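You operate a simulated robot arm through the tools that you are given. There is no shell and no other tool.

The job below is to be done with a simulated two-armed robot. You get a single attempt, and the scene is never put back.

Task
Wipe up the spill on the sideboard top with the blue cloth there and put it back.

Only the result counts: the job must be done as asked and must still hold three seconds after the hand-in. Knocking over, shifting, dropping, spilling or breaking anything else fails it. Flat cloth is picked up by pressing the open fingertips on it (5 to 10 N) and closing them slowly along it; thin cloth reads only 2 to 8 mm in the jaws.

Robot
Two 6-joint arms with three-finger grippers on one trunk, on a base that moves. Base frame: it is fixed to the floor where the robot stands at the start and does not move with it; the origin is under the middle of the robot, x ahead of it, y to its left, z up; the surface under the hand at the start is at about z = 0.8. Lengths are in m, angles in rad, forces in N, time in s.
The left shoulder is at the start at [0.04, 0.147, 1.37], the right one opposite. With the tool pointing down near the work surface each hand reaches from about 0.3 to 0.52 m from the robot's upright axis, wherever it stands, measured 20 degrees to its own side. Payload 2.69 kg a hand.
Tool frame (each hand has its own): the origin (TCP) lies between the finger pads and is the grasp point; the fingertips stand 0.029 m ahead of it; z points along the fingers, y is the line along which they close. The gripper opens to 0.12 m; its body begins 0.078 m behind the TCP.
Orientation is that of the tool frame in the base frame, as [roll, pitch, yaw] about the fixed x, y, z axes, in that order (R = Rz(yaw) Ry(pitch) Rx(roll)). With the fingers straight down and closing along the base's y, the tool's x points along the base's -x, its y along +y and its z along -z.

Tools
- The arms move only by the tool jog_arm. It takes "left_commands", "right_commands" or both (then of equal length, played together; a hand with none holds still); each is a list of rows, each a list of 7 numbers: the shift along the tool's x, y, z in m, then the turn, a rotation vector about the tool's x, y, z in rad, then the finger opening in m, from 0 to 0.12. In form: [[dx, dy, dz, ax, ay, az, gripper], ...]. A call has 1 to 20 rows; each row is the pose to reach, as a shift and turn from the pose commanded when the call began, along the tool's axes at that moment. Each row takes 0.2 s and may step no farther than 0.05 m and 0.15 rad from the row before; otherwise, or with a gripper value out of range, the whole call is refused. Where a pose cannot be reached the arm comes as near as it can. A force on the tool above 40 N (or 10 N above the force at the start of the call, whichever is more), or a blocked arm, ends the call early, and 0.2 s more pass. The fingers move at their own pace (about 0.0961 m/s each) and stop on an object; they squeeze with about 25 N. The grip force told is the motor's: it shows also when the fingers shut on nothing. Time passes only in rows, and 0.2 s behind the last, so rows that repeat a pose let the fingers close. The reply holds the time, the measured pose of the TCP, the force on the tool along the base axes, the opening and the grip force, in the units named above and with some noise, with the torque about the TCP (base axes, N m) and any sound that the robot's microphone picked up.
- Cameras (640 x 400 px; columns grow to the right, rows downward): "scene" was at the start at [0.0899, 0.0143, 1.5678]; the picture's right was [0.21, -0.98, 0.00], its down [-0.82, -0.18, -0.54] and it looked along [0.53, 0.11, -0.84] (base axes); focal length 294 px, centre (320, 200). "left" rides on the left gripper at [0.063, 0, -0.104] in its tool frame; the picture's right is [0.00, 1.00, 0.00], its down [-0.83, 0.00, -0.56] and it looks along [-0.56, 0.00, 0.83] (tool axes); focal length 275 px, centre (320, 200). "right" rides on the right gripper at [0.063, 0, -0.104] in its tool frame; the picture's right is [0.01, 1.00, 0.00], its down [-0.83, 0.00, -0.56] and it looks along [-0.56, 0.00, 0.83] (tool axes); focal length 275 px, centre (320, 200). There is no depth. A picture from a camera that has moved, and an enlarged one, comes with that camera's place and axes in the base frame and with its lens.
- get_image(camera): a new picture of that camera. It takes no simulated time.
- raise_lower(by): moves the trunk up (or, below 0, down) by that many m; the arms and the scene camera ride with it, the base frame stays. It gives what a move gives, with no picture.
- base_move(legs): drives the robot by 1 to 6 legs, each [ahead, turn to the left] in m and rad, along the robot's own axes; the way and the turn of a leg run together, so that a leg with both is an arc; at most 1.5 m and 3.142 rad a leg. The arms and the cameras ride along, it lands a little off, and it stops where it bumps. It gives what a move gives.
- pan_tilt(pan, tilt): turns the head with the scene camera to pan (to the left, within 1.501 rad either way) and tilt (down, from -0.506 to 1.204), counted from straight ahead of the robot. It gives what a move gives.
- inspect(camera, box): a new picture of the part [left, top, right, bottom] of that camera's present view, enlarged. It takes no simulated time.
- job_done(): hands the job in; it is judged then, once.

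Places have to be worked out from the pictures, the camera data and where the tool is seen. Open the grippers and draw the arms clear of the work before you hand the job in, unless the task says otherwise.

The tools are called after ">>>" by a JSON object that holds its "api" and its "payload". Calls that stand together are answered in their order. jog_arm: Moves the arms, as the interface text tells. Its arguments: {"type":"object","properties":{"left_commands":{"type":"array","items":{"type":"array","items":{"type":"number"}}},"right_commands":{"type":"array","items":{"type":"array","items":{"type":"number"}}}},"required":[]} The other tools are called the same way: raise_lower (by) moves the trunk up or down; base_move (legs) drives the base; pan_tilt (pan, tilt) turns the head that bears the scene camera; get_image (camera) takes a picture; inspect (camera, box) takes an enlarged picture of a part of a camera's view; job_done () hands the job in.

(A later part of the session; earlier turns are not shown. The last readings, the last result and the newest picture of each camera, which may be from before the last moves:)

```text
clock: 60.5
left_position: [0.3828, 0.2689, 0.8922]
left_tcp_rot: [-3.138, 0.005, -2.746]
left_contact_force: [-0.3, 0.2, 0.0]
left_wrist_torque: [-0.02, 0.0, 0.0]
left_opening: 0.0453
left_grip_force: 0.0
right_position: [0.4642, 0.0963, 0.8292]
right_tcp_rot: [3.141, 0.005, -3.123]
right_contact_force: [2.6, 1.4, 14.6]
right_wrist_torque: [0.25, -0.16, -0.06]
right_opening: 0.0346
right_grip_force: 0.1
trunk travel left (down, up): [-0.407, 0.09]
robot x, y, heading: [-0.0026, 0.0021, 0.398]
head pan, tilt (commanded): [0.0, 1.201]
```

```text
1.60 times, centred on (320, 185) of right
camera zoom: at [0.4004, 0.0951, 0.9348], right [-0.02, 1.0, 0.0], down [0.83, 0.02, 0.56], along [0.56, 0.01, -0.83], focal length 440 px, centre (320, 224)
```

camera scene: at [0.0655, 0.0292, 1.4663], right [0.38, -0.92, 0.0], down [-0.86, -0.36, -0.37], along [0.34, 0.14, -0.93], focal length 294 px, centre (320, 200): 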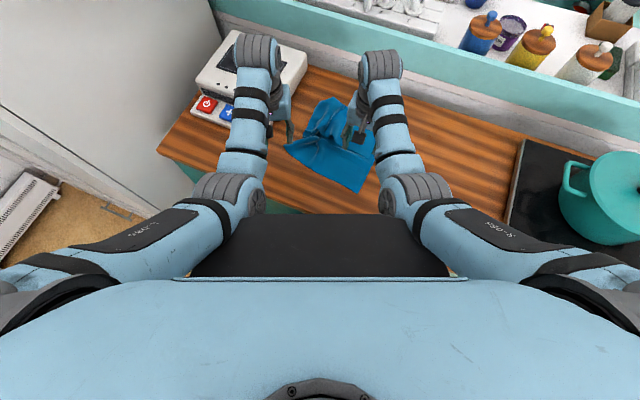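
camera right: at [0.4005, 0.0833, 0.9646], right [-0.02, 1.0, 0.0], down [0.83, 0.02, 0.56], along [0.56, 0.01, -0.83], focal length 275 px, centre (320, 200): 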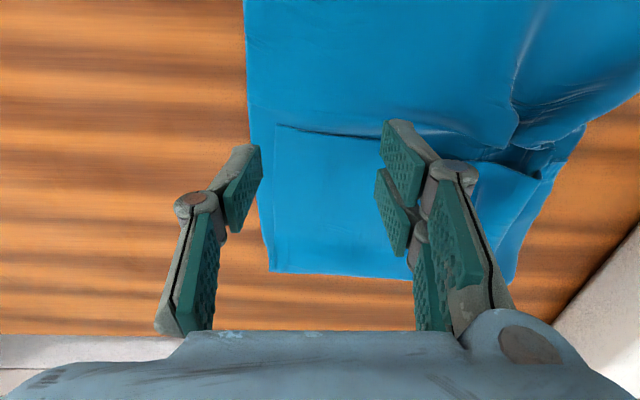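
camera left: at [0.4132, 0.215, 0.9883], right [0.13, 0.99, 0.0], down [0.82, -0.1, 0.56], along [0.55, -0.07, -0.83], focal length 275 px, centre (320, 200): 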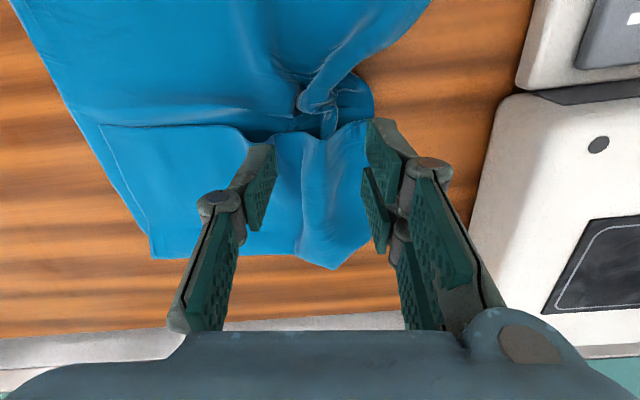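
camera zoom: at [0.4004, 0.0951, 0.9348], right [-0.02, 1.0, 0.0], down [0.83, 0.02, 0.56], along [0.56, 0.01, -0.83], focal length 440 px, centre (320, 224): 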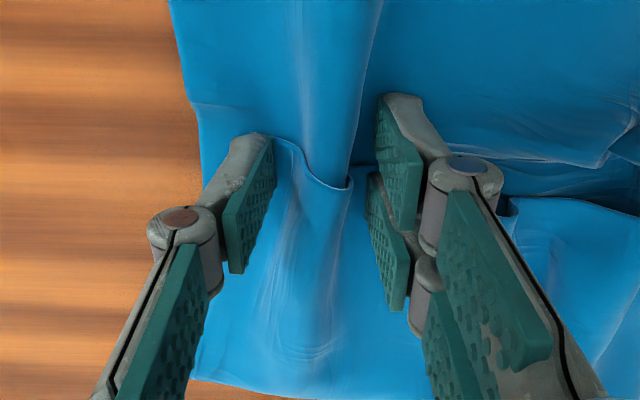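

Both layers are gathering into a clean ridge at about 15 N. I'll lift about 1 mm and keep closing slowly down to 0.01.

>>> {"api": "jog_arm", "payload": {"right_commands": [[0, 0, -0.0008, 0, 0, 0, 0.031], [0, 0, -0.001, 0, 0, 0, 0.027], [0, 0, -0.001, 0, 0, 0, 0.023], [0, 0, -0.001, 0, 0, 0, 0.019], [0, 0, -0.001, 0, 0, 0, 0.015], [0, 0, -0.001, 0, 0, 0, 0.011]]}}

>>> {"api": "inspect", "payload": {"camera": "right", "box": [120, 60, 520, 310]}}

```text
clock: 61.9
left_position: [0.383, 0.2693, 0.8933]
left_tcp_rot: [3.141, 0.002, -2.746]
left_contact_force: [-0.3, -0.4, -0.8]
left_wrist_torque: [-0.01, 0.02, -0.01]
left_opening: 0.0448
left_grip_force: 0.0
right_position: [0.4662, 0.0948, 0.8312]
right_tcp_rot: [-3.141, 0.005, -3.125]
right_contact_force: [0.0, 0.8, 0.6]
right_wrist_torque: [-0.01, -0.03, -0.01]
right_opening: 0.0111
right_grip_force: 0.2
trunk travel left (down, up): [-0.407, 0.09]
robot x, y, heading: [-0.0011, 0.0028, 0.394]
head pan, tilt (commanded): [0.0, 1.201]
```

```text
1.60 times, centred on (320, 185) of right
camera zoom: at [0.4005, 0.0948, 0.9355], right [-0.02, 1.0, 0.0], down [0.83, 0.02, 0.56], along [0.56, 0.01, -0.83], focal length 440 px, centre (320, 224)
```

zoom: 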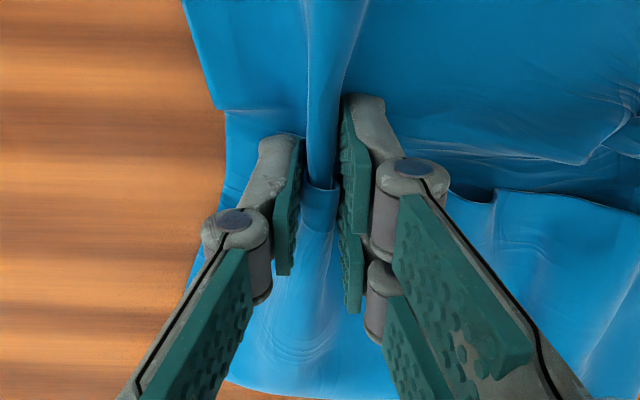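

The ridge is well between the pads. I'll press 1.5 mm down and close fully.

>>> {"api": "jog_arm", "payload": {"right_commands": [[0, 0, 0.0012, 0, 0, 0, 0.009], [0, 0, 0.0014, 0, 0, 0, 0.005], [0, 0, 0.0014, 0, 0, 0, 0.001], [0, 0, 0.0012, 0, 0, 0, 0.0], [0, 0, 0.0012, 0, 0, 0, 0.0]]}}

>>> {"api": "inspect", "payload": {"camera": "right", "box": [120, 60, 520, 310]}}

```text
clock: 63.0
left_position: [0.3837, 0.2699, 0.8935]
left_tcp_rot: [-3.139, 0.005, -2.746]
left_contact_force: [0.8, 0.0, -0.2]
left_wrist_torque: [0.0, -0.03, -0.04]
left_opening: 0.0451
left_grip_force: 0.2
right_position: [0.4646, 0.097, 0.8299]
right_tcp_rot: [3.141, 0.005, -3.125]
right_contact_force: [1.6, 0.2, 4.1]
right_wrist_torque: [-0.01, -0.05, -0.05]
right_opening: 0.0033
right_grip_force: 24.9
trunk travel left (down, up): [-0.407, 0.09]
robot x, y, heading: [-0.0027, -0.0036, 0.394]
head pan, tilt (commanded): [0.0, 1.201]
```

```text
1.60 times, centred on (320, 185) of right
camera zoom: at [0.4002, 0.095, 0.9346], right [-0.02, 1.0, 0.0], down [0.83, 0.02, 0.56], along [0.56, 0.01, -0.83], focal length 440 px, centre (320, 224)
```

zoom: 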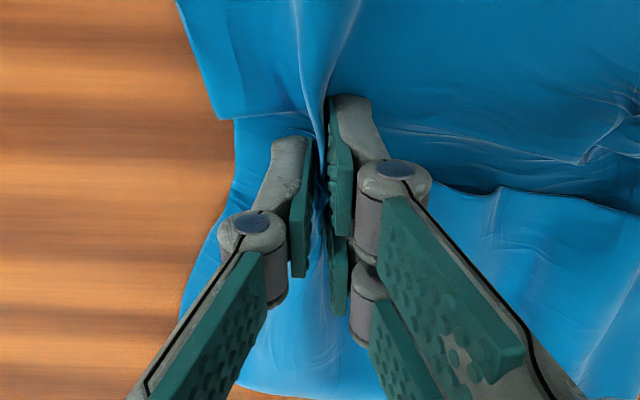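

Gripped (3.3 mm, 25 N). Now I'll drag the cloth back to the right, 14 cm first, skimming just above the surface.

>>> {"api": "jog_arm", "payload": {"right_commands": [[0, -0.015, -0.001, 0, 0, 0, 0.0], [0, -0.035, -0.001, 0, 0, 0, 0.0], [0, -0.055, -0.001, 0, 0, 0, 0.0], [0, -0.075, -0.001, 0, 0, 0, 0.0], [0, -0.095, -0.001, 0, 0, 0, 0.0], [0, -0.115, -0.001, 0, 0, 0, 0.0], [0, -0.14, -0.001, 0, 0, 0, 0.0], [0, -0.14, -0.001, 0, 0, 0, 0.0]]}}

>>> {"api": "get_image", "payload": {"camera": "scene"}}

>>> {"api": "get_image", "payload": {"camera": "right"}}

>>> {"api": "get_image", "payload": {"camera": "left"}}

```text
clock: 64.8
left_position: [0.3836, 0.2696, 0.8928]
left_tcp_rot: [-3.141, 0.004, -2.744]
left_contact_force: [0.9, 0.7, 0.4]
left_wrist_torque: [-0.05, 0.04, -0.01]
left_opening: 0.045
left_grip_force: 0.1
right_position: [0.4662, -0.0438, 0.8305]
right_tcp_rot: [-3.141, 0.007, -3.123]
right_contact_force: [-0.2, 0.4, 1.1]
right_wrist_torque: [0.03, 0.0, 0.0]
right_opening: 0.0032
right_grip_force: 24.3
trunk travel left (down, up): [-0.407, 0.09]
robot x, y, heading: [-0.0035, -0.0029, 0.397]
head pan, tilt (commanded): [0.0, 1.201]
```

```text
taken
camera scene: at [0.0658, 0.0291, 1.4663], right [0.38, -0.92, 0.0], down [-0.86, -0.36, -0.37], along [0.34, 0.14, -0.93], focal length 294 px, centre (320, 200)
```

scene: 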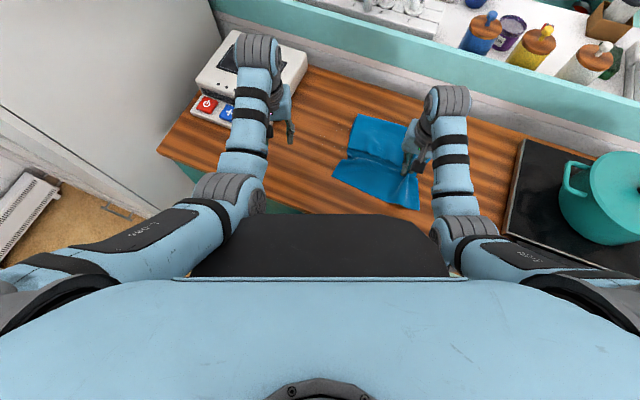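

```text
taken
camera right: at [0.4022, -0.0452, 0.9356], right [-0.02, 1.0, 0.0], down [0.83, 0.02, 0.56], along [0.56, 0.01, -0.83], focal length 275 px, centre (320, 200)
```

right: 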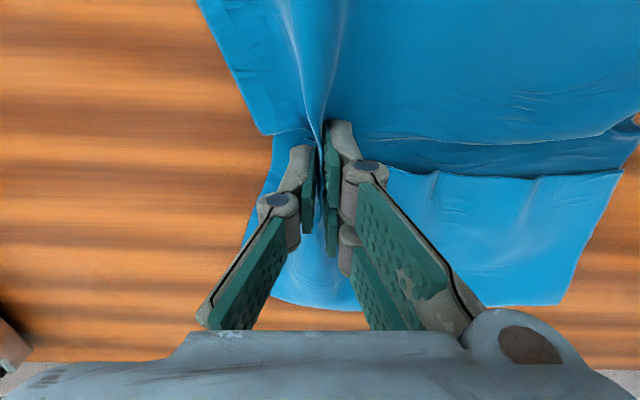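

```text
taken
camera left: at [0.3247, 0.2457, 0.9982], right [-0.38, 0.92, 0.0], down [0.77, 0.32, 0.56], along [0.52, 0.21, -0.83], focal length 275 px, centre (320, 200)
```

left: 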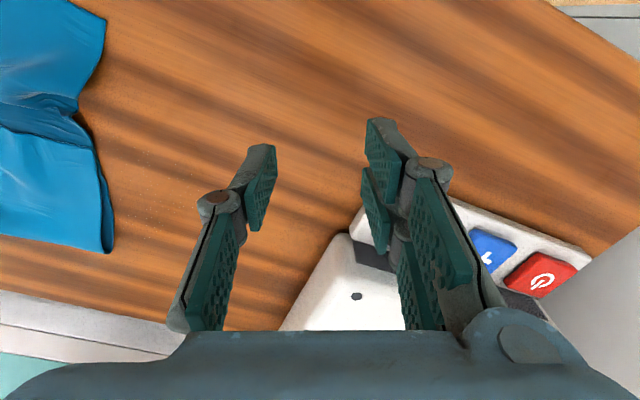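

The spill area is now uncovered in the left camera view (around pixel (143, 193)); I'll zoom on it to check whether it is clean.

>>> {"api": "inspect", "payload": {"camera": "left", "box": [60, 60, 300, 310]}}

>>> {"api": "inspect", "payload": {"camera": "scene", "box": [240, 60, 480, 220]}}

```text
1.60 times, centred on (180, 185) of left
camera zoom: at [0.3247, 0.2457, 0.9982], right [-0.38, 0.92, 0.0], down [0.77, 0.32, 0.56], along [0.52, 0.21, -0.83], focal length 440 px, centre (544, 224)
```

zoom: 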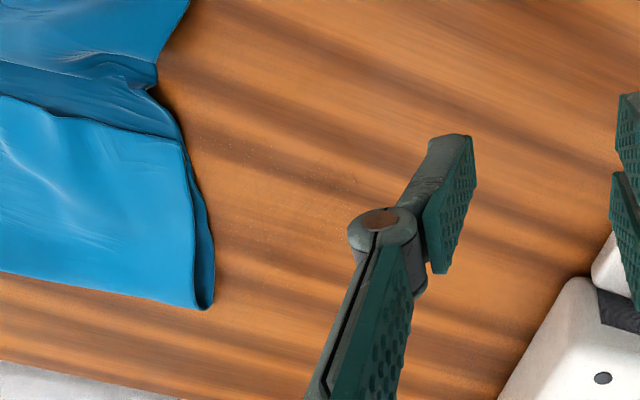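

```text
2.50 times, centred on (360, 140) of scene
camera zoom: at [0.0658, 0.0291, 1.4663], right [0.38, -0.92, 0.0], down [-0.86, -0.36, -0.37], along [0.34, 0.14, -0.93], focal length 734 px, centre (220, 350)
```

zoom: 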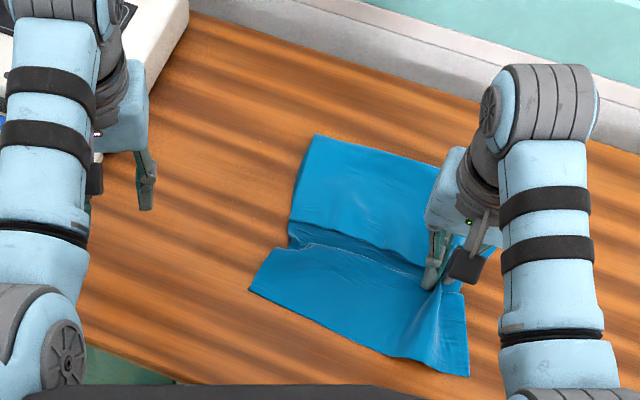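

Most of the stain is gone, but I can see faint specks inside the original outline. I'll zoom in tighter to judge the residue.

>>> {"api": "inspect", "payload": {"camera": "left", "box": [80, 110, 220, 260]}}

>>> {"api": "inspect", "payload": {"camera": "scene", "box": [290, 70, 380, 150]}}

```text
2.67 times, centred on (150, 185) of left
camera zoom: at [0.3247, 0.2457, 0.9982], right [-0.38, 0.92, 0.0], down [0.77, 0.32, 0.56], along [0.52, 0.21, -0.83], focal length 734 px, centre (773, 240)
```

zoom: 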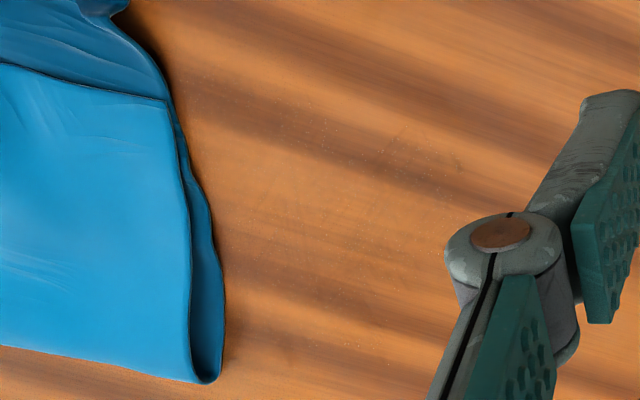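

```text
5.00 times, centred on (335, 110) of scene
camera zoom: at [0.0658, 0.0291, 1.4663], right [0.38, -0.92, 0.0], down [-0.86, -0.36, -0.37], along [0.34, 0.14, -0.93], focal length 1469 px, centre (245, 650)
```

zoom: 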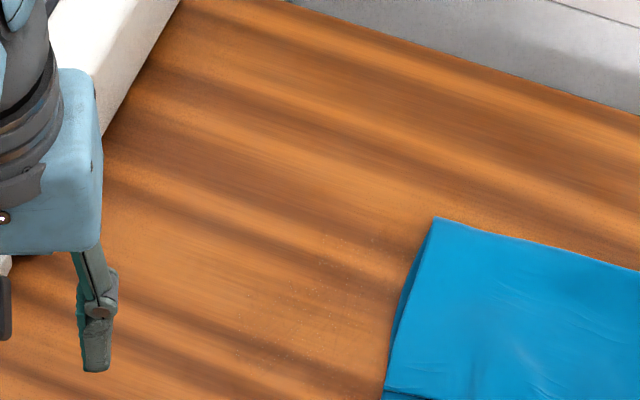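

A faint residue of specks remains over the original outline, so I want a second, firmer wipe. I'll release the cloth here with the right hand, lift it, and go back to the left hand for another pass.

>>> {"api": "jog_arm", "payload": {"right_commands": [[0, 0, 0, 0, 0, 0, 0.008], [0, 0, -0.001, 0, 0, 0, 0.02], [0, 0, -0.002, 0, 0, 0, 0.032], [0, 0, -0.003, 0, 0, 0, 0.045], [0, 0, -0.003, 0, 0, 0, 0.045], [0, 0, -0.02, 0, 0, 0, 0.045], [0, 0, -0.045, 0, 0, 0, 0.045], [0, -0.02, -0.07, 0, 0, 0, 0.045], [0, -0.02, -0.07, 0, 0, 0, 0.045]]}}

>>> {"api": "get_image", "payload": {"camera": "right"}}

>>> {"api": "inspect", "payload": {"camera": "scene", "box": [240, 60, 480, 220]}}

```text
clock: 66.8
left_position: [0.3841, 0.2709, 0.8921]
left_tcp_rot: [-3.139, 0.005, -2.747]
left_contact_force: [0.3, 0.0, -0.2]
left_wrist_torque: [-0.03, 0.03, -0.01]
left_opening: 0.0451
left_grip_force: 0.2
right_position: [0.4737, -0.0631, 0.8869]
right_tcp_rot: [-3.141, 0.004, -3.124]
right_contact_force: [-1.1, 0.7, 0.8]
right_wrist_torque: [0.02, -0.03, 0.0]
right_opening: 0.045
right_grip_force: 0.1
right hand out of reach, approached as far as the arm can: row 8, 9
trunk travel left (down, up): [-0.407, 0.09]
robot x, y, heading: [-0.0007, 0.001, 0.397]
head pan, tilt (commanded): [0.0, 1.201]
```

```text
taken
camera right: at [0.4097, -0.0638, 0.9909], right [-0.02, 1.0, 0.0], down [0.83, 0.02, 0.56], along [0.56, 0.01, -0.83], focal length 275 px, centre (320, 200)
```

right: 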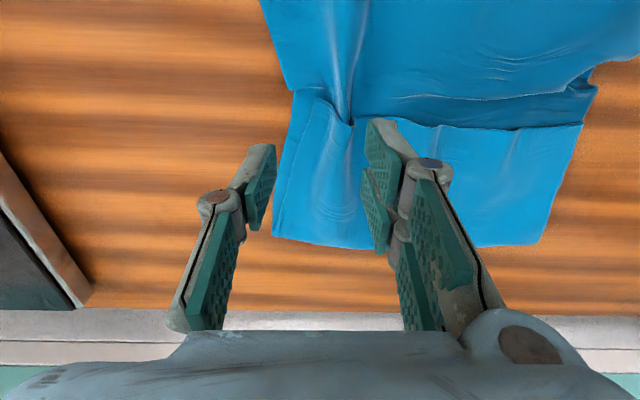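

```text
2.50 times, centred on (360, 140) of scene
camera zoom: at [0.0657, 0.0291, 1.4663], right [0.38, -0.92, 0.0], down [-0.86, -0.36, -0.37], along [0.34, 0.14, -0.93], focal length 734 px, centre (220, 350)
```

zoom: 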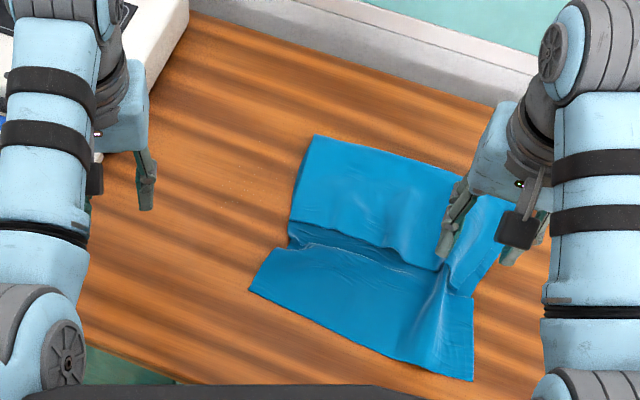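

The right hand touched its upper reach limit while lifting, so I'll immediately move it lower and outward to a comfortable spot before doing anything else.

>>> {"api": "jog_arm", "payload": {"right_commands": [[-0.01, 0.004, 0.008, 0, 0, 0, 0.045], [-0.03, 0.012, 0.012, 0, 0, 0, 0.045], [-0.0463, 0.0182, 0.012, 0, 0, 0, 0.045], [-0.0463, 0.0182, 0.012, 0, 0, 0, 0.045]]}}

>>> {"api": "get_image", "payload": {"camera": "scene"}}

```text
clock: 67.8
left_position: [0.3829, 0.2689, 0.8927]
left_tcp_rot: [-3.14, 0.005, -2.747]
left_contact_force: [-0.4, -0.3, -0.3]
left_wrist_torque: [0.01, 0.01, 0.02]
left_opening: 0.045
left_grip_force: 0.1
right_position: [0.5206, -0.0427, 0.8758]
right_tcp_rot: [-3.141, 0.004, -3.123]
right_contact_force: [-0.7, -0.2, -0.8]
right_wrist_torque: [0.01, -0.01, 0.02]
right_opening: 0.0447
right_grip_force: 0.0
trunk travel left (down, up): [-0.407, 0.09]
robot x, y, heading: [0.0008, -0.0025, 0.395]
head pan, tilt (commanded): [0.0, 1.201]
```

```text
taken
camera scene: at [0.0657, 0.0292, 1.4663], right [0.38, -0.92, 0.0], down [-0.86, -0.36, -0.37], along [0.34, 0.14, -0.93], focal length 294 px, centre (320, 200)
```

scene: 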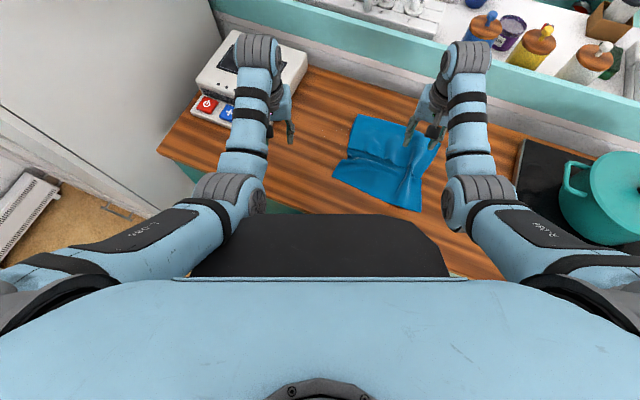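

The elbow is fine. Now I'll tuck the right hand inward again (robot-frame about (0.47, -0.11)) so that it stays clear of the cooktop and pot during the turn.

>>> {"api": "jog_arm", "payload": {"right_commands": [[0.012, 0.035, -0.004, 0, 0, 0, 0.03], [0.024, 0.07, -0.008, 0, 0, 0, 0.03], [0.036, 0.105, -0.008, 0, 0, 0, 0.03], [0.0419, 0.1228, -0.008, 0, 0, 0, 0.03], [0.0419, 0.1228, -0.008, 0, 0, 0, 0.03]]}}

>>> {"api": "base_move", "payload": {"legs": [[0, -0.32]]}}

>>> {"api": "get_image", "payload": {"camera": "scene"}}

```text
clock: 69.0
left_position: [0.3839, 0.2698, 0.8926]
left_tcp_rot: [-3.14, 0.007, -2.744]
left_contact_force: [-0.6, 0.0, 0.2]
left_wrist_torque: [-0.03, -0.01, -0.01]
left_opening: 0.045
left_grip_force: 0.0
right_position: [0.4764, 0.0781, 0.8812]
right_tcp_rot: [3.141, 0.006, -3.123]
right_contact_force: [-0.6, -0.5, -0.7]
right_wrist_torque: [0.02, 0.03, 0.01]
right_opening: 0.03
right_grip_force: 0.0
trunk travel left (down, up): [-0.407, 0.09]
robot x, y, heading: [-0.0036, 0.0014, 0.393]
head pan, tilt (commanded): [0.0, 1.201]
```

```text
clock: 70.5
left_position: [0.4516, 0.1359, 0.8915]
left_tcp_rot: [-3.141, 0.003, -3.065]
left_contact_force: [0.8, -0.5, 0.9]
left_wrist_torque: [-0.02, -0.01, -0.01]
left_opening: 0.0451
left_grip_force: 0.0
right_position: [0.4789, -0.0757, 0.8795]
right_tcp_rot: [-3.141, 0.003, 2.842]
right_contact_force: [0.9, 0.1, -0.9]
right_wrist_torque: [0.01, -0.02, -0.01]
right_opening: 0.0301
right_grip_force: 0.1
trunk travel left (down, up): [-0.407, 0.09]
robot x, y, heading: [-0.0024, 0.0001, 0.075]
head pan, tilt (commanded): [0.0, 1.201]
```

```text
taken
camera scene: at [0.0768, 0.0077, 1.466], right [0.08, -1.0, 0.0], down [-0.93, -0.07, -0.36], along [0.36, 0.03, -0.93], focal length 294 px, centre (320, 200)
```

scene: 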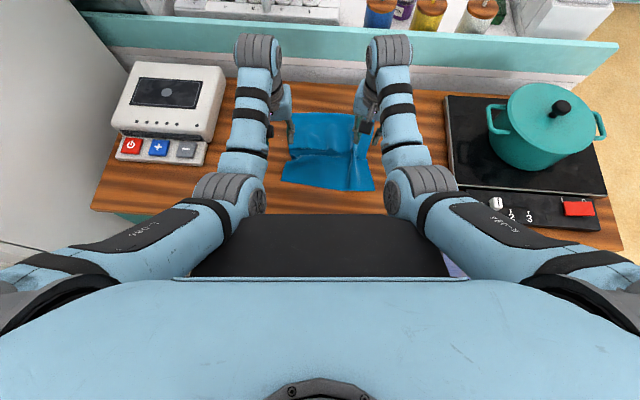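

Clear. Another turn of -0.37 rad to bring the spill and cloth into the left hand's good range.

>>> {"api": "base_move", "payload": {"legs": [[0, -0.36]]}}

>>> {"api": "get_image", "payload": {"camera": "scene"}}

>>> {"api": "get_image", "payload": {"camera": "left"}}

```text
clock: 72.0
left_position: [0.4705, -0.0313, 0.8902]
left_tcp_rot: [-3.141, 0.002, 2.859]
left_contact_force: [1.2, 0.4, 0.4]
left_wrist_torque: [0.0, 0.0, -0.02]
left_opening: 0.0449
left_grip_force: 0.1
right_position: [0.4229, -0.2394, 0.8804]
right_tcp_rot: [-3.141, -0.001, 2.481]
right_contact_force: [-0.7, -0.3, 0.5]
right_wrist_torque: [-0.02, 0.01, 0.01]
right_opening: 0.0299
right_grip_force: 0.1
trunk travel left (down, up): [-0.407, 0.09]
robot x, y, heading: [0.001, 0.0023, -0.282]
head pan, tilt (commanded): [0.0, 1.201]
```

```text
taken
camera scene: at [0.0748, -0.0196, 1.466], right [-0.28, -0.96, 0.0], down [-0.89, 0.26, -0.36], along [0.35, -0.1, -0.93], focal length 294 px, centre (320, 200)
```

scene: 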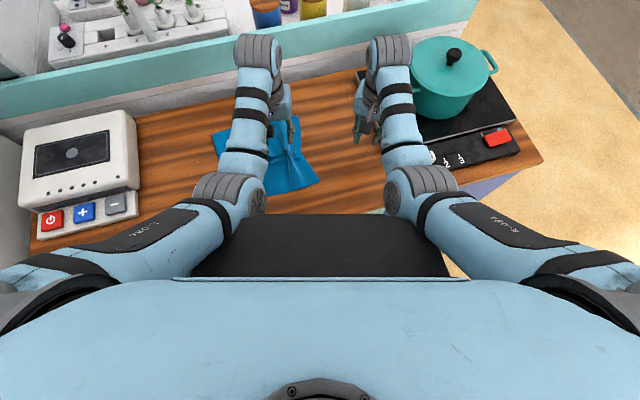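

```text
taken
camera left: at [0.4095, -0.0142, 0.9967], right [0.28, 0.96, 0.0], down [0.8, -0.23, 0.56], along [0.53, -0.16, -0.83], focal length 275 px, centre (320, 200)
```

left: 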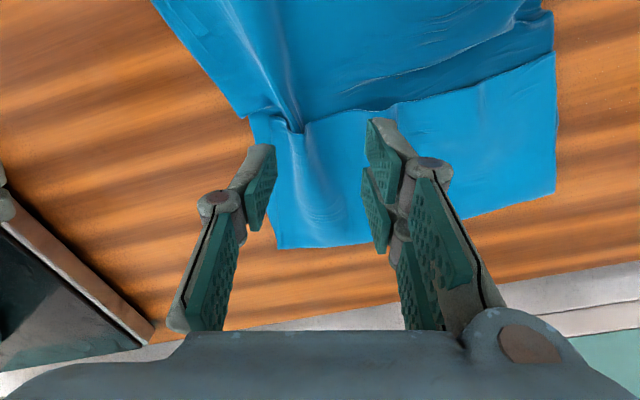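

The cloth's left edge is at y≈0.12–0.14 with the flap edge at x≈0.47. I'll move the left hand above (0.47, 0.085), open to 0.06 and nearly square with the cloth.

>>> {"api": "jog_arm", "payload": {"left_commands": [[0.01, 0.035, 0, 0, 0, -0.06, 0.06], [0.02, 0.07, 0, 0, 0, -0.12, 0.06], [0.0323, 0.1114, 0, 0, 0, -0.19, 0.06], [0.0323, 0.1114, 0, 0, 0, -0.19, 0.06]]}}

>>> {"api": "raise_lower", "payload": {"by": -0.025}}

>>> {"api": "get_image", "payload": {"camera": "left"}}

```text
clock: 73.0
left_position: [0.4729, 0.0846, 0.8907]
left_tcp_rot: [3.14, 0.003, 3.051]
left_contact_force: [-0.3, 0.5, 0.1]
left_wrist_torque: [0.01, -0.01, -0.01]
left_opening: 0.06
left_grip_force: 0.1
right_position: [0.4234, -0.2411, 0.8788]
right_tcp_rot: [3.14, -0.001, 2.48]
right_contact_force: [0.4, -0.6, 0.7]
right_wrist_torque: [0.01, -0.04, 0.03]
right_opening: 0.0302
right_grip_force: 0.0
trunk travel left (down, up): [-0.407, 0.09]
robot x, y, heading: [-0.0013, -0.0027, -0.282]
head pan, tilt (commanded): [0.0, 1.201]
```

```text
clock: 73.7
left_position: [0.4714, 0.0864, 0.8639]
left_tcp_rot: [-3.139, 0.003, 3.049]
left_contact_force: [-0.3, 0.0, 0.3]
left_wrist_torque: [0.04, 0.01, 0.0]
left_opening: 0.0602
left_grip_force: 0.0
right_position: [0.421, -0.2399, 0.854]
right_tcp_rot: [3.142, 0.001, 2.479]
right_contact_force: [-0.5, -0.6, -0.3]
right_wrist_torque: [-0.02, 0.02, 0.0]
right_opening: 0.0302
right_grip_force: 0.1
trunk travel left (down, up): [-0.382, 0.115]
robot x, y, heading: [0.0009, -0.0009, -0.285]
head pan, tilt (commanded): [0.0, 1.201]
```

```text
taken
camera left: at [0.4091, 0.0914, 0.9704], right [0.1, 1.0, 0.0], down [0.83, -0.08, 0.56], along [0.55, -0.05, -0.83], focal length 275 px, centre (320, 200)
```

left: 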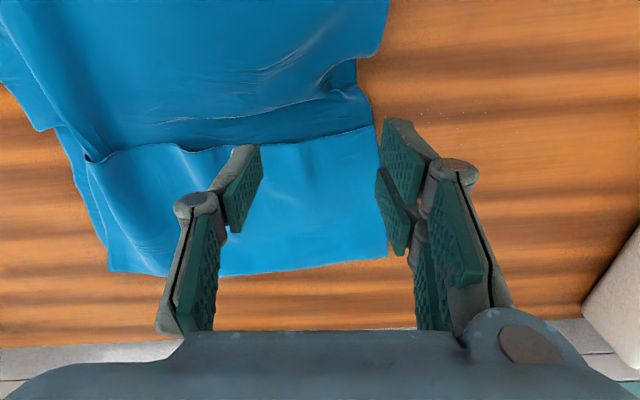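

The pair of fingers is just at the left edge (y≈0.12), so I'll shift 2 cm right and lower close to the cloth.

>>> {"api": "jog_arm", "payload": {"left_commands": [[0, -0.02, 0, 0, 0, 0, 0.06], [0, -0.02, 0.015, 0, 0, 0, 0.06], [0, -0.02, 0.027, 0, 0, 0, 0.06], [0, -0.02, 0.027, 0, 0, 0, 0.06]]}}

>>> {"api": "jog_arm", "payload": {"left_commands": [[0, 0, 0.003, 0, 0, 0, 0.06], [0, 0, 0.005, 0, 0, 0, 0.06], [0, 0, 0.005, 0, 0, 0, 0.06]]}}

>>> {"api": "inspect", "payload": {"camera": "left", "box": [120, 60, 520, 310]}}

```text
clock: 74.7
left_position: [0.4703, 0.0638, 0.8365]
left_tcp_rot: [3.142, 0.002, 3.049]
left_contact_force: [0.1, -0.4, 0.3]
left_wrist_torque: [-0.02, 0.02, -0.01]
left_opening: 0.0601
left_grip_force: 0.1
right_position: [0.4213, -0.2417, 0.8538]
right_tcp_rot: [3.142, 0.0, 2.48]
right_contact_force: [0.0, -0.4, 0.6]
right_wrist_torque: [0.01, 0.02, -0.01]
right_opening: 0.03
right_grip_force: 0.1
trunk travel left (down, up): [-0.382, 0.115]
robot x, y, heading: [0.0008, 0.0027, -0.284]
head pan, tilt (commanded): [0.0, 1.201]
```

```text
clock: 75.5
left_position: [0.4702, 0.0652, 0.8317]
left_tcp_rot: [-3.141, 0.001, 3.048]
left_contact_force: [-0.1, 1.0, 0.6]
left_wrist_torque: [0.0, 0.01, -0.01]
left_opening: 0.06
left_grip_force: 0.0
right_position: [0.4224, -0.2399, 0.8537]
right_tcp_rot: [-3.139, 0.001, 2.48]
right_contact_force: [-0.4, -0.1, -0.4]
right_wrist_torque: [0.01, -0.01, 0.0]
right_opening: 0.0303
right_grip_force: 0.0
trunk travel left (down, up): [-0.382, 0.115]
robot x, y, heading: [0.0012, -0.0013, -0.288]
head pan, tilt (commanded): [0.0, 1.201]
```

```text
1.60 times, centred on (320, 185) of left
camera zoom: at [0.4075, 0.0717, 0.9382], right [0.1, 1.0, 0.0], down [0.83, -0.08, 0.56], along [0.55, -0.05, -0.83], focal length 440 px, centre (320, 224)
```

zoom: 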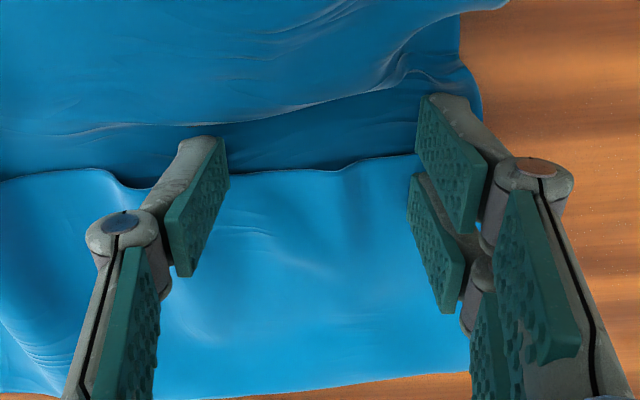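

Good placement on both layers again. I'll press down about 2.5 mm to make contact.

>>> {"api": "jog_arm", "payload": {"left_commands": [[0, 0, 0.002, 0, 0, 0, 0.06], [0, 0, 0.0026, 0, 0, 0, 0.06], [0, 0, 0.0026, 0, 0, 0, 0.06]]}}

```text
clock: 76.3
left_position: [0.4703, 0.066, 0.8312]
left_tcp_rot: [-3.14, 0.002, 3.05]
left_contact_force: [0.0, 1.1, -0.4]
left_wrist_torque: [-0.02, -0.01, -0.01]
left_opening: 0.0597
left_grip_force: 0.1
right_position: [0.4216, -0.2407, 0.8541]
right_tcp_rot: [3.14, 0.001, 2.48]
right_contact_force: [-0.7, 0.0, 0.8]
right_wrist_torque: [0.0, -0.01, -0.02]
right_opening: 0.0304
right_grip_force: 0.1
trunk travel left (down, up): [-0.382, 0.115]
robot x, y, heading: [-0.0012, 0.0024, -0.289]
head pan, tilt (commanded): [0.0, 1.201]
```

No contact yet; another 1.5 mm.

>>> {"api": "jog_arm", "payload": {"left_commands": [[0, 0, 0.0015, 0, 0, 0, 0.06], [0, 0, 0.0015, 0, 0, 0, 0.06]]}}

```text
clock: 76.9
left_position: [0.4705, 0.0656, 0.8298]
left_tcp_rot: [3.141, 0.001, 3.048]
left_contact_force: [1.2, 0.2, 5.1]
left_wrist_torque: [0.03, -0.08, 0.0]
left_opening: 0.0602
left_grip_force: 0.5
right_position: [0.4225, -0.2407, 0.8538]
right_tcp_rot: [3.141, 0.001, 2.48]
right_contact_force: [-0.4, 0.7, 0.2]
right_wrist_torque: [0.02, -0.01, 0.02]
right_opening: 0.03
right_grip_force: 0.1
trunk travel left (down, up): [-0.382, 0.115]
robot x, y, heading: [0.0012, 0.0032, -0.282]
head pan, tilt (commanded): [0.0, 1.201]
```

Contact at 5 N. I'll close slowly with a slight compensating lift as before.

>>> {"api": "jog_arm", "payload": {"left_commands": [[0, 0, 0.0006, 0, 0, 0, 0.058], [0, 0, 0.0006, 0, 0, 0, 0.054], [0, 0, 0.0002, 0, 0, 0, 0.05], [0, 0, -0.0002, 0, 0, 0, 0.046], [0, 0, -0.0005, 0, 0, 0, 0.042], [0, 0, -0.0008, 0, 0, 0, 0.038], [0, 0, -0.0011, 0, 0, 0, 0.034], [0, 0, -0.0014, 0, 0, 0, 0.03]]}}

>>> {"api": "inspect", "payload": {"camera": "left", "box": [120, 60, 520, 310]}}

```text
clock: 78.7
left_position: [0.4701, 0.0653, 0.8304]
left_tcp_rot: [3.141, -0.001, 3.048]
left_contact_force: [0.0, -2.3, 4.2]
left_wrist_torque: [0.01, -0.03, -0.01]
left_opening: 0.0291
left_grip_force: 0.1
right_position: [0.4216, -0.2404, 0.8555]
right_tcp_rot: [3.141, 0.0, 2.479]
right_contact_force: [-0.5, -0.4, 0.4]
right_wrist_torque: [-0.02, 0.0, -0.01]
right_opening: 0.0301
right_grip_force: 0.1
trunk travel left (down, up): [-0.382, 0.115]
robot x, y, heading: [-0.0025, 0.0026, -0.284]
head pan, tilt (commanded): [0.0, 1.201]
```

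```text
1.60 times, centred on (320, 185) of left
camera zoom: at [0.4065, 0.0717, 0.9362], right [0.1, 1.0, 0.0], down [0.83, -0.08, 0.56], along [0.55, -0.05, -0.83], focal length 440 px, centre (320, 224)
```

zoom: 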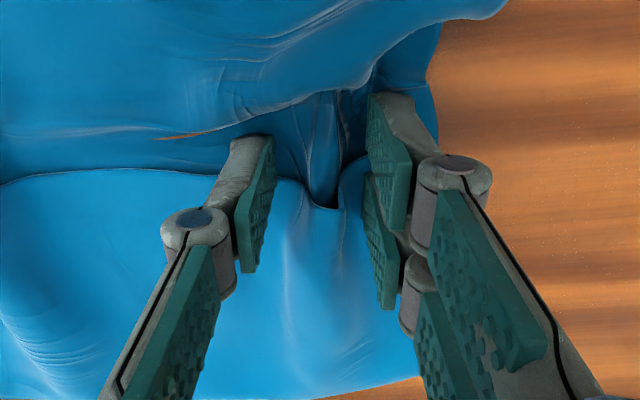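

Both layers are gathering. I'll finish closing, pressing lightly.

>>> {"api": "jog_arm", "payload": {"left_commands": [[0, 0, 0.0004, 0, 0, 0, 0.026], [0, 0, 0.0004, 0, 0, 0, 0.022], [0, 0, 0.0004, 0, 0, 0, 0.018], [0, 0, 0.0004, 0, 0, 0, 0.014], [0, 0, 0.0006, 0, 0, 0, 0.01], [0, 0, 0.0008, 0, 0, 0, 0.006], [0, 0, 0.0008, 0, 0, 0, 0.002], [0, 0, 0.0008, 0, 0, 0, 0.0], [0, 0, 0.0008, 0, 0, 0, 0.0]]}}

>>> {"api": "inspect", "payload": {"camera": "left", "box": [120, 60, 520, 310]}}

```text
clock: 80.7
left_position: [0.4685, 0.065, 0.8285]
left_tcp_rot: [-3.14, 0.003, 3.048]
left_contact_force: [0.6, -2.0, 8.4]
left_wrist_torque: [-0.06, -0.09, 0.02]
left_opening: 0.0035
left_grip_force: 25.0
right_position: [0.4231, -0.2404, 0.8557]
right_tcp_rot: [3.14, 0.0, 2.479]
right_contact_force: [0.6, 0.4, -0.4]
right_wrist_torque: [0.0, 0.0, 0.0]
right_opening: 0.0299
right_grip_force: 0.1
trunk travel left (down, up): [-0.382, 0.115]
robot x, y, heading: [0.0035, -0.001, -0.281]
head pan, tilt (commanded): [0.0, 1.201]
```

```text
1.60 times, centred on (320, 185) of left
camera zoom: at [0.4067, 0.0712, 0.9355], right [0.1, 1.0, 0.0], down [0.83, -0.08, 0.56], along [0.56, -0.05, -0.83], focal length 440 px, centre (320, 224)
```

zoom: 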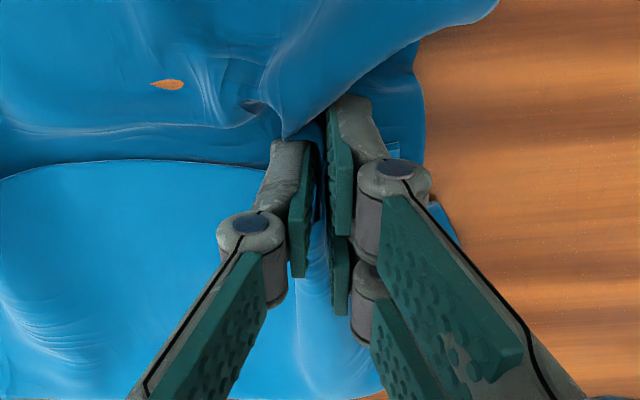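

Gripped (3.5 mm) with 8 N of press, and specks of residue are visible just ahead. I'll now do a denser zigzag at this pressure across the spill's right half.

>>> {"api": "jog_arm", "payload": {"left_commands": [[-0.0051, 0.0155, 0, 0, 0, 0, 0.0], [-0.0087, 0.0309, 0, 0, 0, 0, 0.0], [-0.0381, 0.0377, 0, 0, 0, 0, 0.0], [-0.0706, 0.0448, 0, 0, 0, 0, 0.0], [-0.0323, 0.0462, 0, 0, 0, 0, 0.0], [0.005, 0.0478, 0, 0, 0, 0, 0.0], [-0.0314, 0.0562, 0, 0, 0, 0, 0.0], [-0.0688, 0.0647, 0, 0, 0, 0, 0.0], [-0.0305, 0.0661, 0, 0, 0, 0, 0.0], [0.0069, 0.0677, 0, 0, 0, 0, 0.0], [-0.0295, 0.0761, 0, 0, 0, 0, 0.0], [-0.0669, 0.0846, 0, 0, 0, 0, 0.0], [-0.0286, 0.086, 0, 0, 0, 0, 0.0], [0.0087, 0.0876, 0, 0, 0, 0, 0.0]]}}

>>> {"api": "get_image", "payload": {"camera": "left"}}

>>> {"api": "inspect", "payload": {"camera": "scene", "box": [120, 60, 400, 230]}}

```text
clock: 83.7
left_position: [0.47, 0.1524, 0.83]
left_tcp_rot: [3.14, 0.003, 3.049]
left_contact_force: [-0.1, 0.9, 0.6]
left_wrist_torque: [0.02, -0.03, -0.01]
left_opening: 0.0035
left_grip_force: 25.2
right_position: [0.4212, -0.2396, 0.8547]
right_tcp_rot: [3.141, 0.002, 2.482]
right_contact_force: [0.7, 0.0, 0.5]
right_wrist_torque: [-0.01, -0.04, 0.0]
right_opening: 0.0298
right_grip_force: 0.0
trunk travel left (down, up): [-0.382, 0.115]
robot x, y, heading: [-0.0025, -0.0002, -0.282]
head pan, tilt (commanded): [0.0, 1.201]
```

```text
taken
camera left: at [0.4058, 0.1596, 0.9359], right [0.1, 1.0, 0.0], down [0.83, -0.08, 0.56], along [0.56, -0.05, -0.83], focal length 275 px, centre (320, 200)
```

left: 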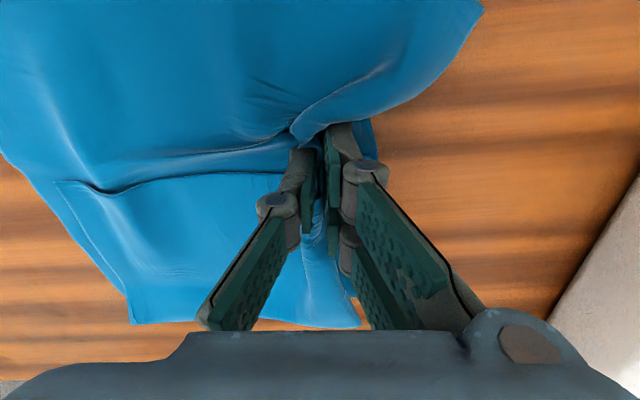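

```text
2.29 times, centred on (260, 145) of scene
camera zoom: at [0.0727, -0.0198, 1.4407], right [-0.28, -0.96, 0.0], down [-0.89, 0.26, -0.36], along [0.35, -0.1, -0.93], focal length 672 px, centre (457, 326)
```

zoom: 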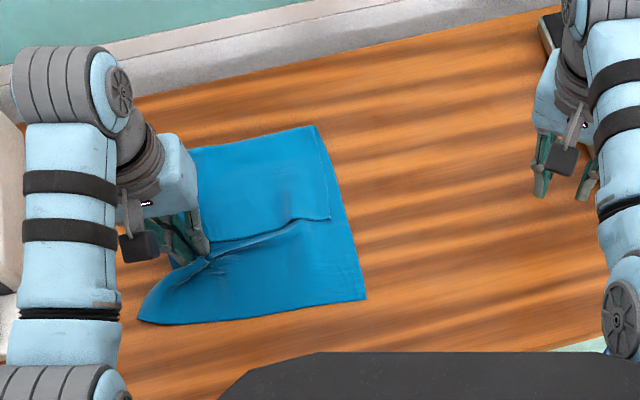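

The visible table beside the fingers now looks clean. I'll press about 1 mm more and continue the dense zigzag through the left half of the spill, up to y≈0.21.

>>> {"api": "jog_arm", "payload": {"left_commands": [[-0.0344, 0.0078, 0.0013, 0, 0, 0, 0.0], [-0.0708, 0.0162, 0.0013, 0, 0, 0, 0.0], [-0.0335, 0.0178, 0.0013, 0, 0, 0, 0.0], [0.0038, 0.0193, 0.0013, 0, 0, 0, 0.0], [-0.0326, 0.0277, 0.0013, 0, 0, 0, 0.0], [-0.069, 0.0361, 0.0013, 0, 0, 0, 0.0], [-0.0316, 0.0377, 0.0013, 0, 0, 0, 0.0], [0.0057, 0.0392, 0.0013, 0, 0, 0, 0.0], [-0.0307, 0.0476, 0.0013, 0, 0, 0, 0.0], [-0.0651, 0.0559, 0.0013, 0, 0, 0, 0.0], [-0.0298, 0.0576, 0.0013, 0, 0, 0, 0.0], [0.0004, 0.0588, 0.0013, 0, 0, 0, 0.0]]}}

>>> {"api": "get_image", "payload": {"camera": "left"}}

>>> {"api": "inspect", "payload": {"camera": "scene", "box": [120, 60, 400, 230]}}

```text
clock: 86.3
left_position: [0.4746, 0.2142, 0.8296]
left_tcp_rot: [3.141, 0.004, 3.048]
left_contact_force: [2.4, -2.7, 16.3]
left_wrist_torque: [-0.08, -0.21, -0.01]
left_opening: 0.0036
left_grip_force: 24.7
right_position: [0.4199, -0.2403, 0.8552]
right_tcp_rot: [3.139, 0.003, 2.48]
right_contact_force: [0.7, 0.2, 0.0]
right_wrist_torque: [-0.05, 0.0, -0.02]
right_opening: 0.0299
right_grip_force: 0.1
trunk travel left (down, up): [-0.382, 0.115]
robot x, y, heading: [-0.0024, 0.0054, -0.284]
head pan, tilt (commanded): [0.0, 1.201]
```

```text
taken
camera left: at [0.4113, 0.22, 0.9341], right [0.1, 1.0, 0.0], down [0.83, -0.08, 0.56], along [0.56, -0.05, -0.83], focal length 275 px, centre (320, 200)
```

left: 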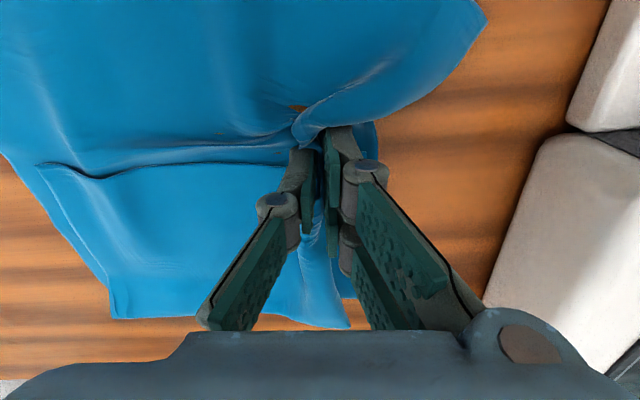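

```text
2.29 times, centred on (260, 145) of scene
camera zoom: at [0.0719, -0.0203, 1.4407], right [-0.28, -0.96, 0.0], down [-0.89, 0.26, -0.36], along [0.35, -0.1, -0.93], focal length 672 px, centre (457, 326)
```

zoom: 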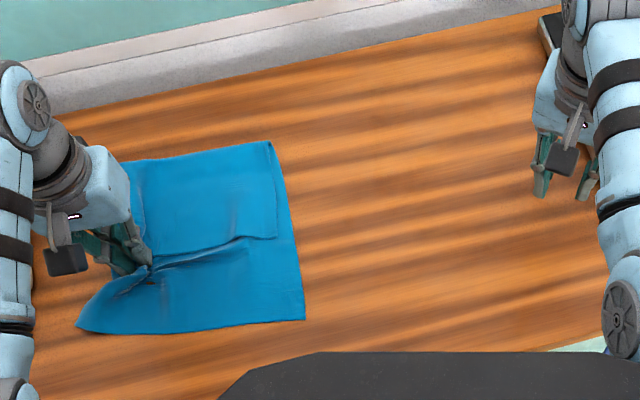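

Second firm pass complete (16 N at the end), and the cloth still lies square with its right edge at y≈0.055. I'll release gently and lift the left hand only to z≈0.875.

>>> {"api": "jog_arm", "payload": {"left_commands": [[0, 0, -0.0015, 0, 0, 0, 0.006], [0, 0, -0.003, 0, 0, 0, 0.018], [0, 0, -0.004, 0, 0, 0, 0.03], [0, 0, -0.005, 0, 0, 0, 0.042], [0, 0, -0.005, 0, 0, 0, 0.045], [0, 0, -0.02, 0, 0, 0, 0.045], [0, 0, -0.035, 0, 0, 0, 0.045], [0, 0, -0.048, 0, 0, 0, 0.045], [0, 0, -0.048, 0, 0, 0, 0.045]]}}

>>> {"api": "get_image", "payload": {"camera": "left"}}

```text
clock: 88.3
left_position: [0.4738, 0.2112, 0.8758]
left_tcp_rot: [3.141, 0.002, 3.05]
left_contact_force: [-0.1, 0.1, 0.4]
left_wrist_torque: [0.02, -0.03, -0.06]
left_opening: 0.0447
left_grip_force: 0.1
right_position: [0.423, -0.2409, 0.8548]
right_tcp_rot: [3.141, 0.0, 2.481]
right_contact_force: [0.2, -0.1, 0.1]
right_wrist_torque: [-0.01, 0.0, -0.03]
right_opening: 0.03
right_grip_force: 0.1
trunk travel left (down, up): [-0.382, 0.115]
robot x, y, heading: [-0.0024, 0.0019, -0.288]
head pan, tilt (commanded): [0.0, 1.201]
```

```text
taken
camera left: at [0.4116, 0.2184, 0.9821], right [0.1, 1.0, 0.0], down [0.83, -0.08, 0.56], along [0.55, -0.05, -0.83], focal length 275 px, centre (320, 200)
```

left: 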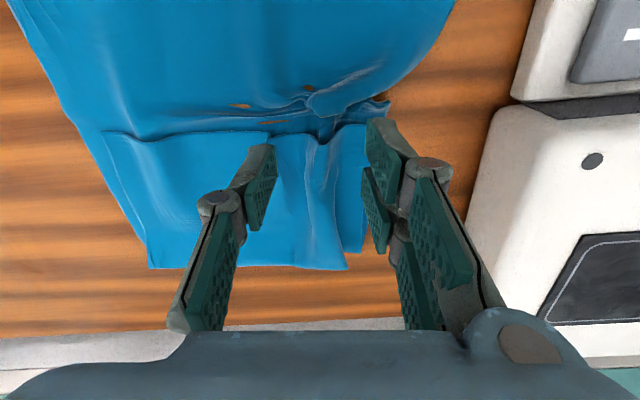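

Released. I'll bring the left hand back in front of the robot at the same height, a little farther out to stay away from its upper limit.

>>> {"api": "jog_arm", "payload": {"left_commands": [[-0.0063, -0.0415, 0, 0, 0, 0.033, 0.045], [-0.0126, -0.083, 0, 0, 0, 0.066, 0.045], [-0.0189, -0.1246, 0, 0, 0, 0.099, 0.045], [-0.0252, -0.1661, 0, 0, 0, 0.131, 0.045], [-0.0314, -0.2077, 0, 0, 0, 0.164, 0.045], [-0.0377, -0.2492, 0, 0, 0, 0.197, 0.045], [-0.0377, -0.2492, 0, 0, 0, 0.197, 0.045]]}}

>>> {"api": "get_image", "payload": {"camera": "scene"}}

```text
clock: 89.9
left_position: [0.489, -0.0413, 0.8776]
left_tcp_rot: [3.139, 0.002, 2.851]
left_contact_force: [-0.4, -0.2, -0.1]
left_wrist_torque: [0.01, -0.01, 0.01]
left_opening: 0.0451
left_grip_force: 0.1
left hand out of reach, approached as far as the arm can: row 1, 2, 3
right_position: [0.4224, -0.2401, 0.8547]
right_tcp_rot: [-3.14, -0.001, 2.481]
right_contact_force: [0.4, 0.1, 0.2]
right_wrist_torque: [0.02, 0.0, 0.03]
right_opening: 0.03
right_grip_force: 0.2
trunk travel left (down, up): [-0.382, 0.115]
robot x, y, heading: [0.0009, 0.0034, -0.281]
head pan, tilt (commanded): [0.0, 1.201]
```

```text
taken
camera scene: at [0.0745, -0.0199, 1.4407], right [-0.28, -0.96, 0.0], down [-0.89, 0.26, -0.36], along [0.35, -0.1, -0.93], focal length 294 px, centre (320, 200)
```

scene: 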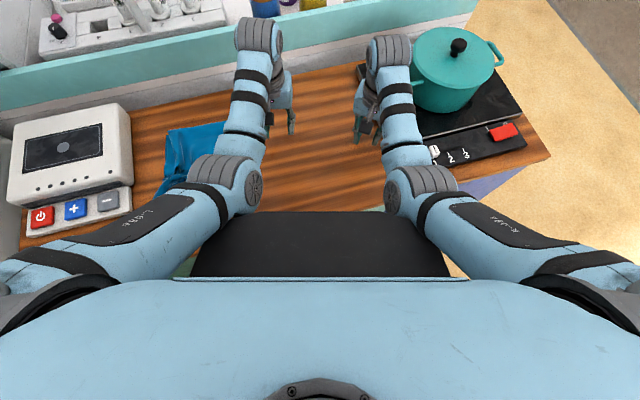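

The arms are in good configuration. I'll raise the trunk 2.5 cm for clearance over the cloth, then turn the base left in two steps.

>>> {"api": "raise_lower", "payload": {"by": 0.025}}

>>> {"api": "base_move", "payload": {"legs": [[0, 0.34]]}}

>>> {"api": "base_move", "payload": {"legs": [[0, 0.34]]}}

>>> {"api": "get_image", "payload": {"camera": "scene"}}

>>> {"api": "get_image", "payload": {"camera": "right"}}

```text
clock: 90.6
left_position: [0.4881, -0.0391, 0.9035]
left_tcp_rot: [3.141, 0.002, 2.852]
left_contact_force: [-0.6, -0.3, -0.1]
left_wrist_torque: [-0.01, -0.03, 0.01]
left_opening: 0.0449
left_grip_force: 0.1
right_position: [0.4214, -0.2408, 0.8801]
right_tcp_rot: [-3.141, -0.003, 2.48]
right_contact_force: [-0.5, 0.3, 0.0]
right_wrist_torque: [0.02, -0.03, 0.0]
right_opening: 0.03
right_grip_force: 0.0
trunk travel left (down, up): [-0.407, 0.09]
robot x, y, heading: [0.0009, 0.0008, -0.282]
head pan, tilt (commanded): [0.0, 1.201]
```

```text
clock: 92.1
left_position: [0.4743, 0.1238, 0.9033]
left_tcp_rot: [3.14, 0.001, -3.093]
left_contact_force: [0.0, 1.1, -0.5]
left_wrist_torque: [0.03, -0.01, -0.03]
left_opening: 0.0454
left_grip_force: 0.0
right_position: [0.4789, -0.0874, 0.8794]
right_tcp_rot: [-3.141, 0.001, 2.818]
right_contact_force: [0.1, -0.4, 0.3]
right_wrist_torque: [0.0, 0.0, 0.0]
right_opening: 0.0299
right_grip_force: 0.1
trunk travel left (down, up): [-0.407, 0.09]
robot x, y, heading: [-0.0014, 0.0014, 0.054]
head pan, tilt (commanded): [0.0, 1.201]
```

```text
clock: 93.5
left_position: [0.401, 0.2772, 0.9059]
left_tcp_rot: [-3.14, 0.004, -2.752]
left_contact_force: [0.0, 0.5, 0.0]
left_wrist_torque: [-0.01, 0.06, 0.0]
left_opening: 0.0451
left_grip_force: 0.1
right_position: [0.4762, 0.0795, 0.8818]
right_tcp_rot: [3.14, 0.005, -3.121]
right_contact_force: [1.2, -0.1, -0.2]
right_wrist_torque: [0.0, 0.03, 0.02]
right_opening: 0.0301
right_grip_force: 0.1
trunk travel left (down, up): [-0.407, 0.09]
robot x, y, heading: [-0.0014, -0.0015, 0.395]
head pan, tilt (commanded): [0.0, 1.201]
```

```text
taken
camera scene: at [0.065, 0.0297, 1.4663], right [0.39, -0.92, 0.0], down [-0.86, -0.36, -0.37], along [0.34, 0.14, -0.93], focal length 294 px, centre (320, 200)
```

scene: 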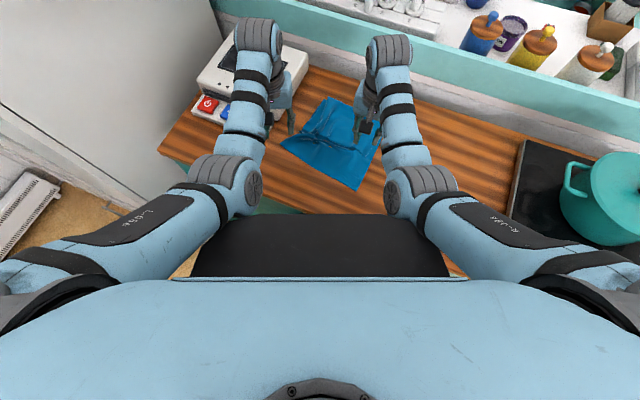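

```text
taken
camera right: at [0.4123, 0.0779, 0.9866], right [-0.02, 1.0, 0.0], down [0.83, 0.02, 0.56], along [0.56, 0.01, -0.83], focal length 275 px, centre (320, 200)
```

right: 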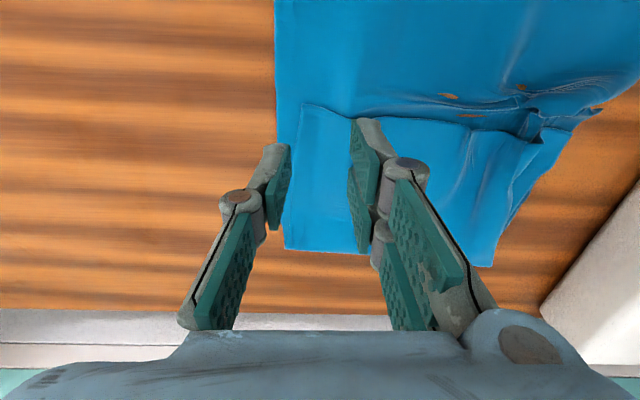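

Right edge of the cloth is at y≈0.05 and the flap corner at (0.46, 0.068), just as before. I'll place the right hand at (0.468, 0.098), open to 0.06, and lower to just above the cloth.

>>> {"api": "jog_arm", "payload": {"right_commands": [[0.004, 0.0187, 0.0, 0, 0, 0, 0.045], [0.0076, 0.0187, 0.01, 0, 0, 0, 0.06], [0.0076, 0.0187, 0.025, 0, 0, 0, 0.06], [0.0076, 0.0187, 0.04, 0, 0, 0, 0.06], [0.0076, 0.0187, 0.046, 0, 0, 0, 0.06], [0.0076, 0.0187, 0.046, 0, 0, 0, 0.06]]}}

>>> {"api": "inspect", "payload": {"camera": "right", "box": [120, 60, 520, 310]}}

```text
clock: 94.9
left_position: [0.4016, 0.2772, 0.9053]
left_tcp_rot: [-3.14, 0.006, -2.748]
left_contact_force: [0.1, -0.2, -0.4]
left_wrist_torque: [0.01, -0.02, 0.01]
left_opening: 0.0452
left_grip_force: 0.0
right_position: [0.4686, 0.0978, 0.8351]
right_tcp_rot: [3.141, 0.005, -3.123]
right_contact_force: [-0.3, 0.0, 0.3]
right_wrist_torque: [-0.01, -0.02, -0.01]
right_opening: 0.06
right_grip_force: 0.1
trunk travel left (down, up): [-0.407, 0.09]
robot x, y, heading: [0.001, 0.0012, 0.397]
head pan, tilt (commanded): [0.0, 1.201]
```

```text
1.60 times, centred on (320, 185) of right
camera zoom: at [0.405, 0.0963, 0.941], right [-0.02, 1.0, 0.0], down [0.83, 0.02, 0.56], along [0.56, 0.01, -0.83], focal length 440 px, centre (320, 224)
```

zoom: 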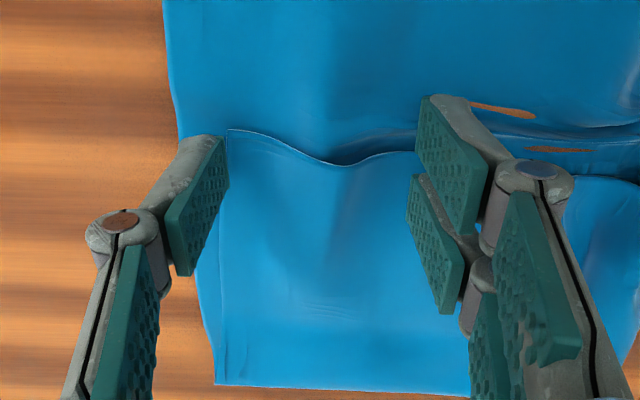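

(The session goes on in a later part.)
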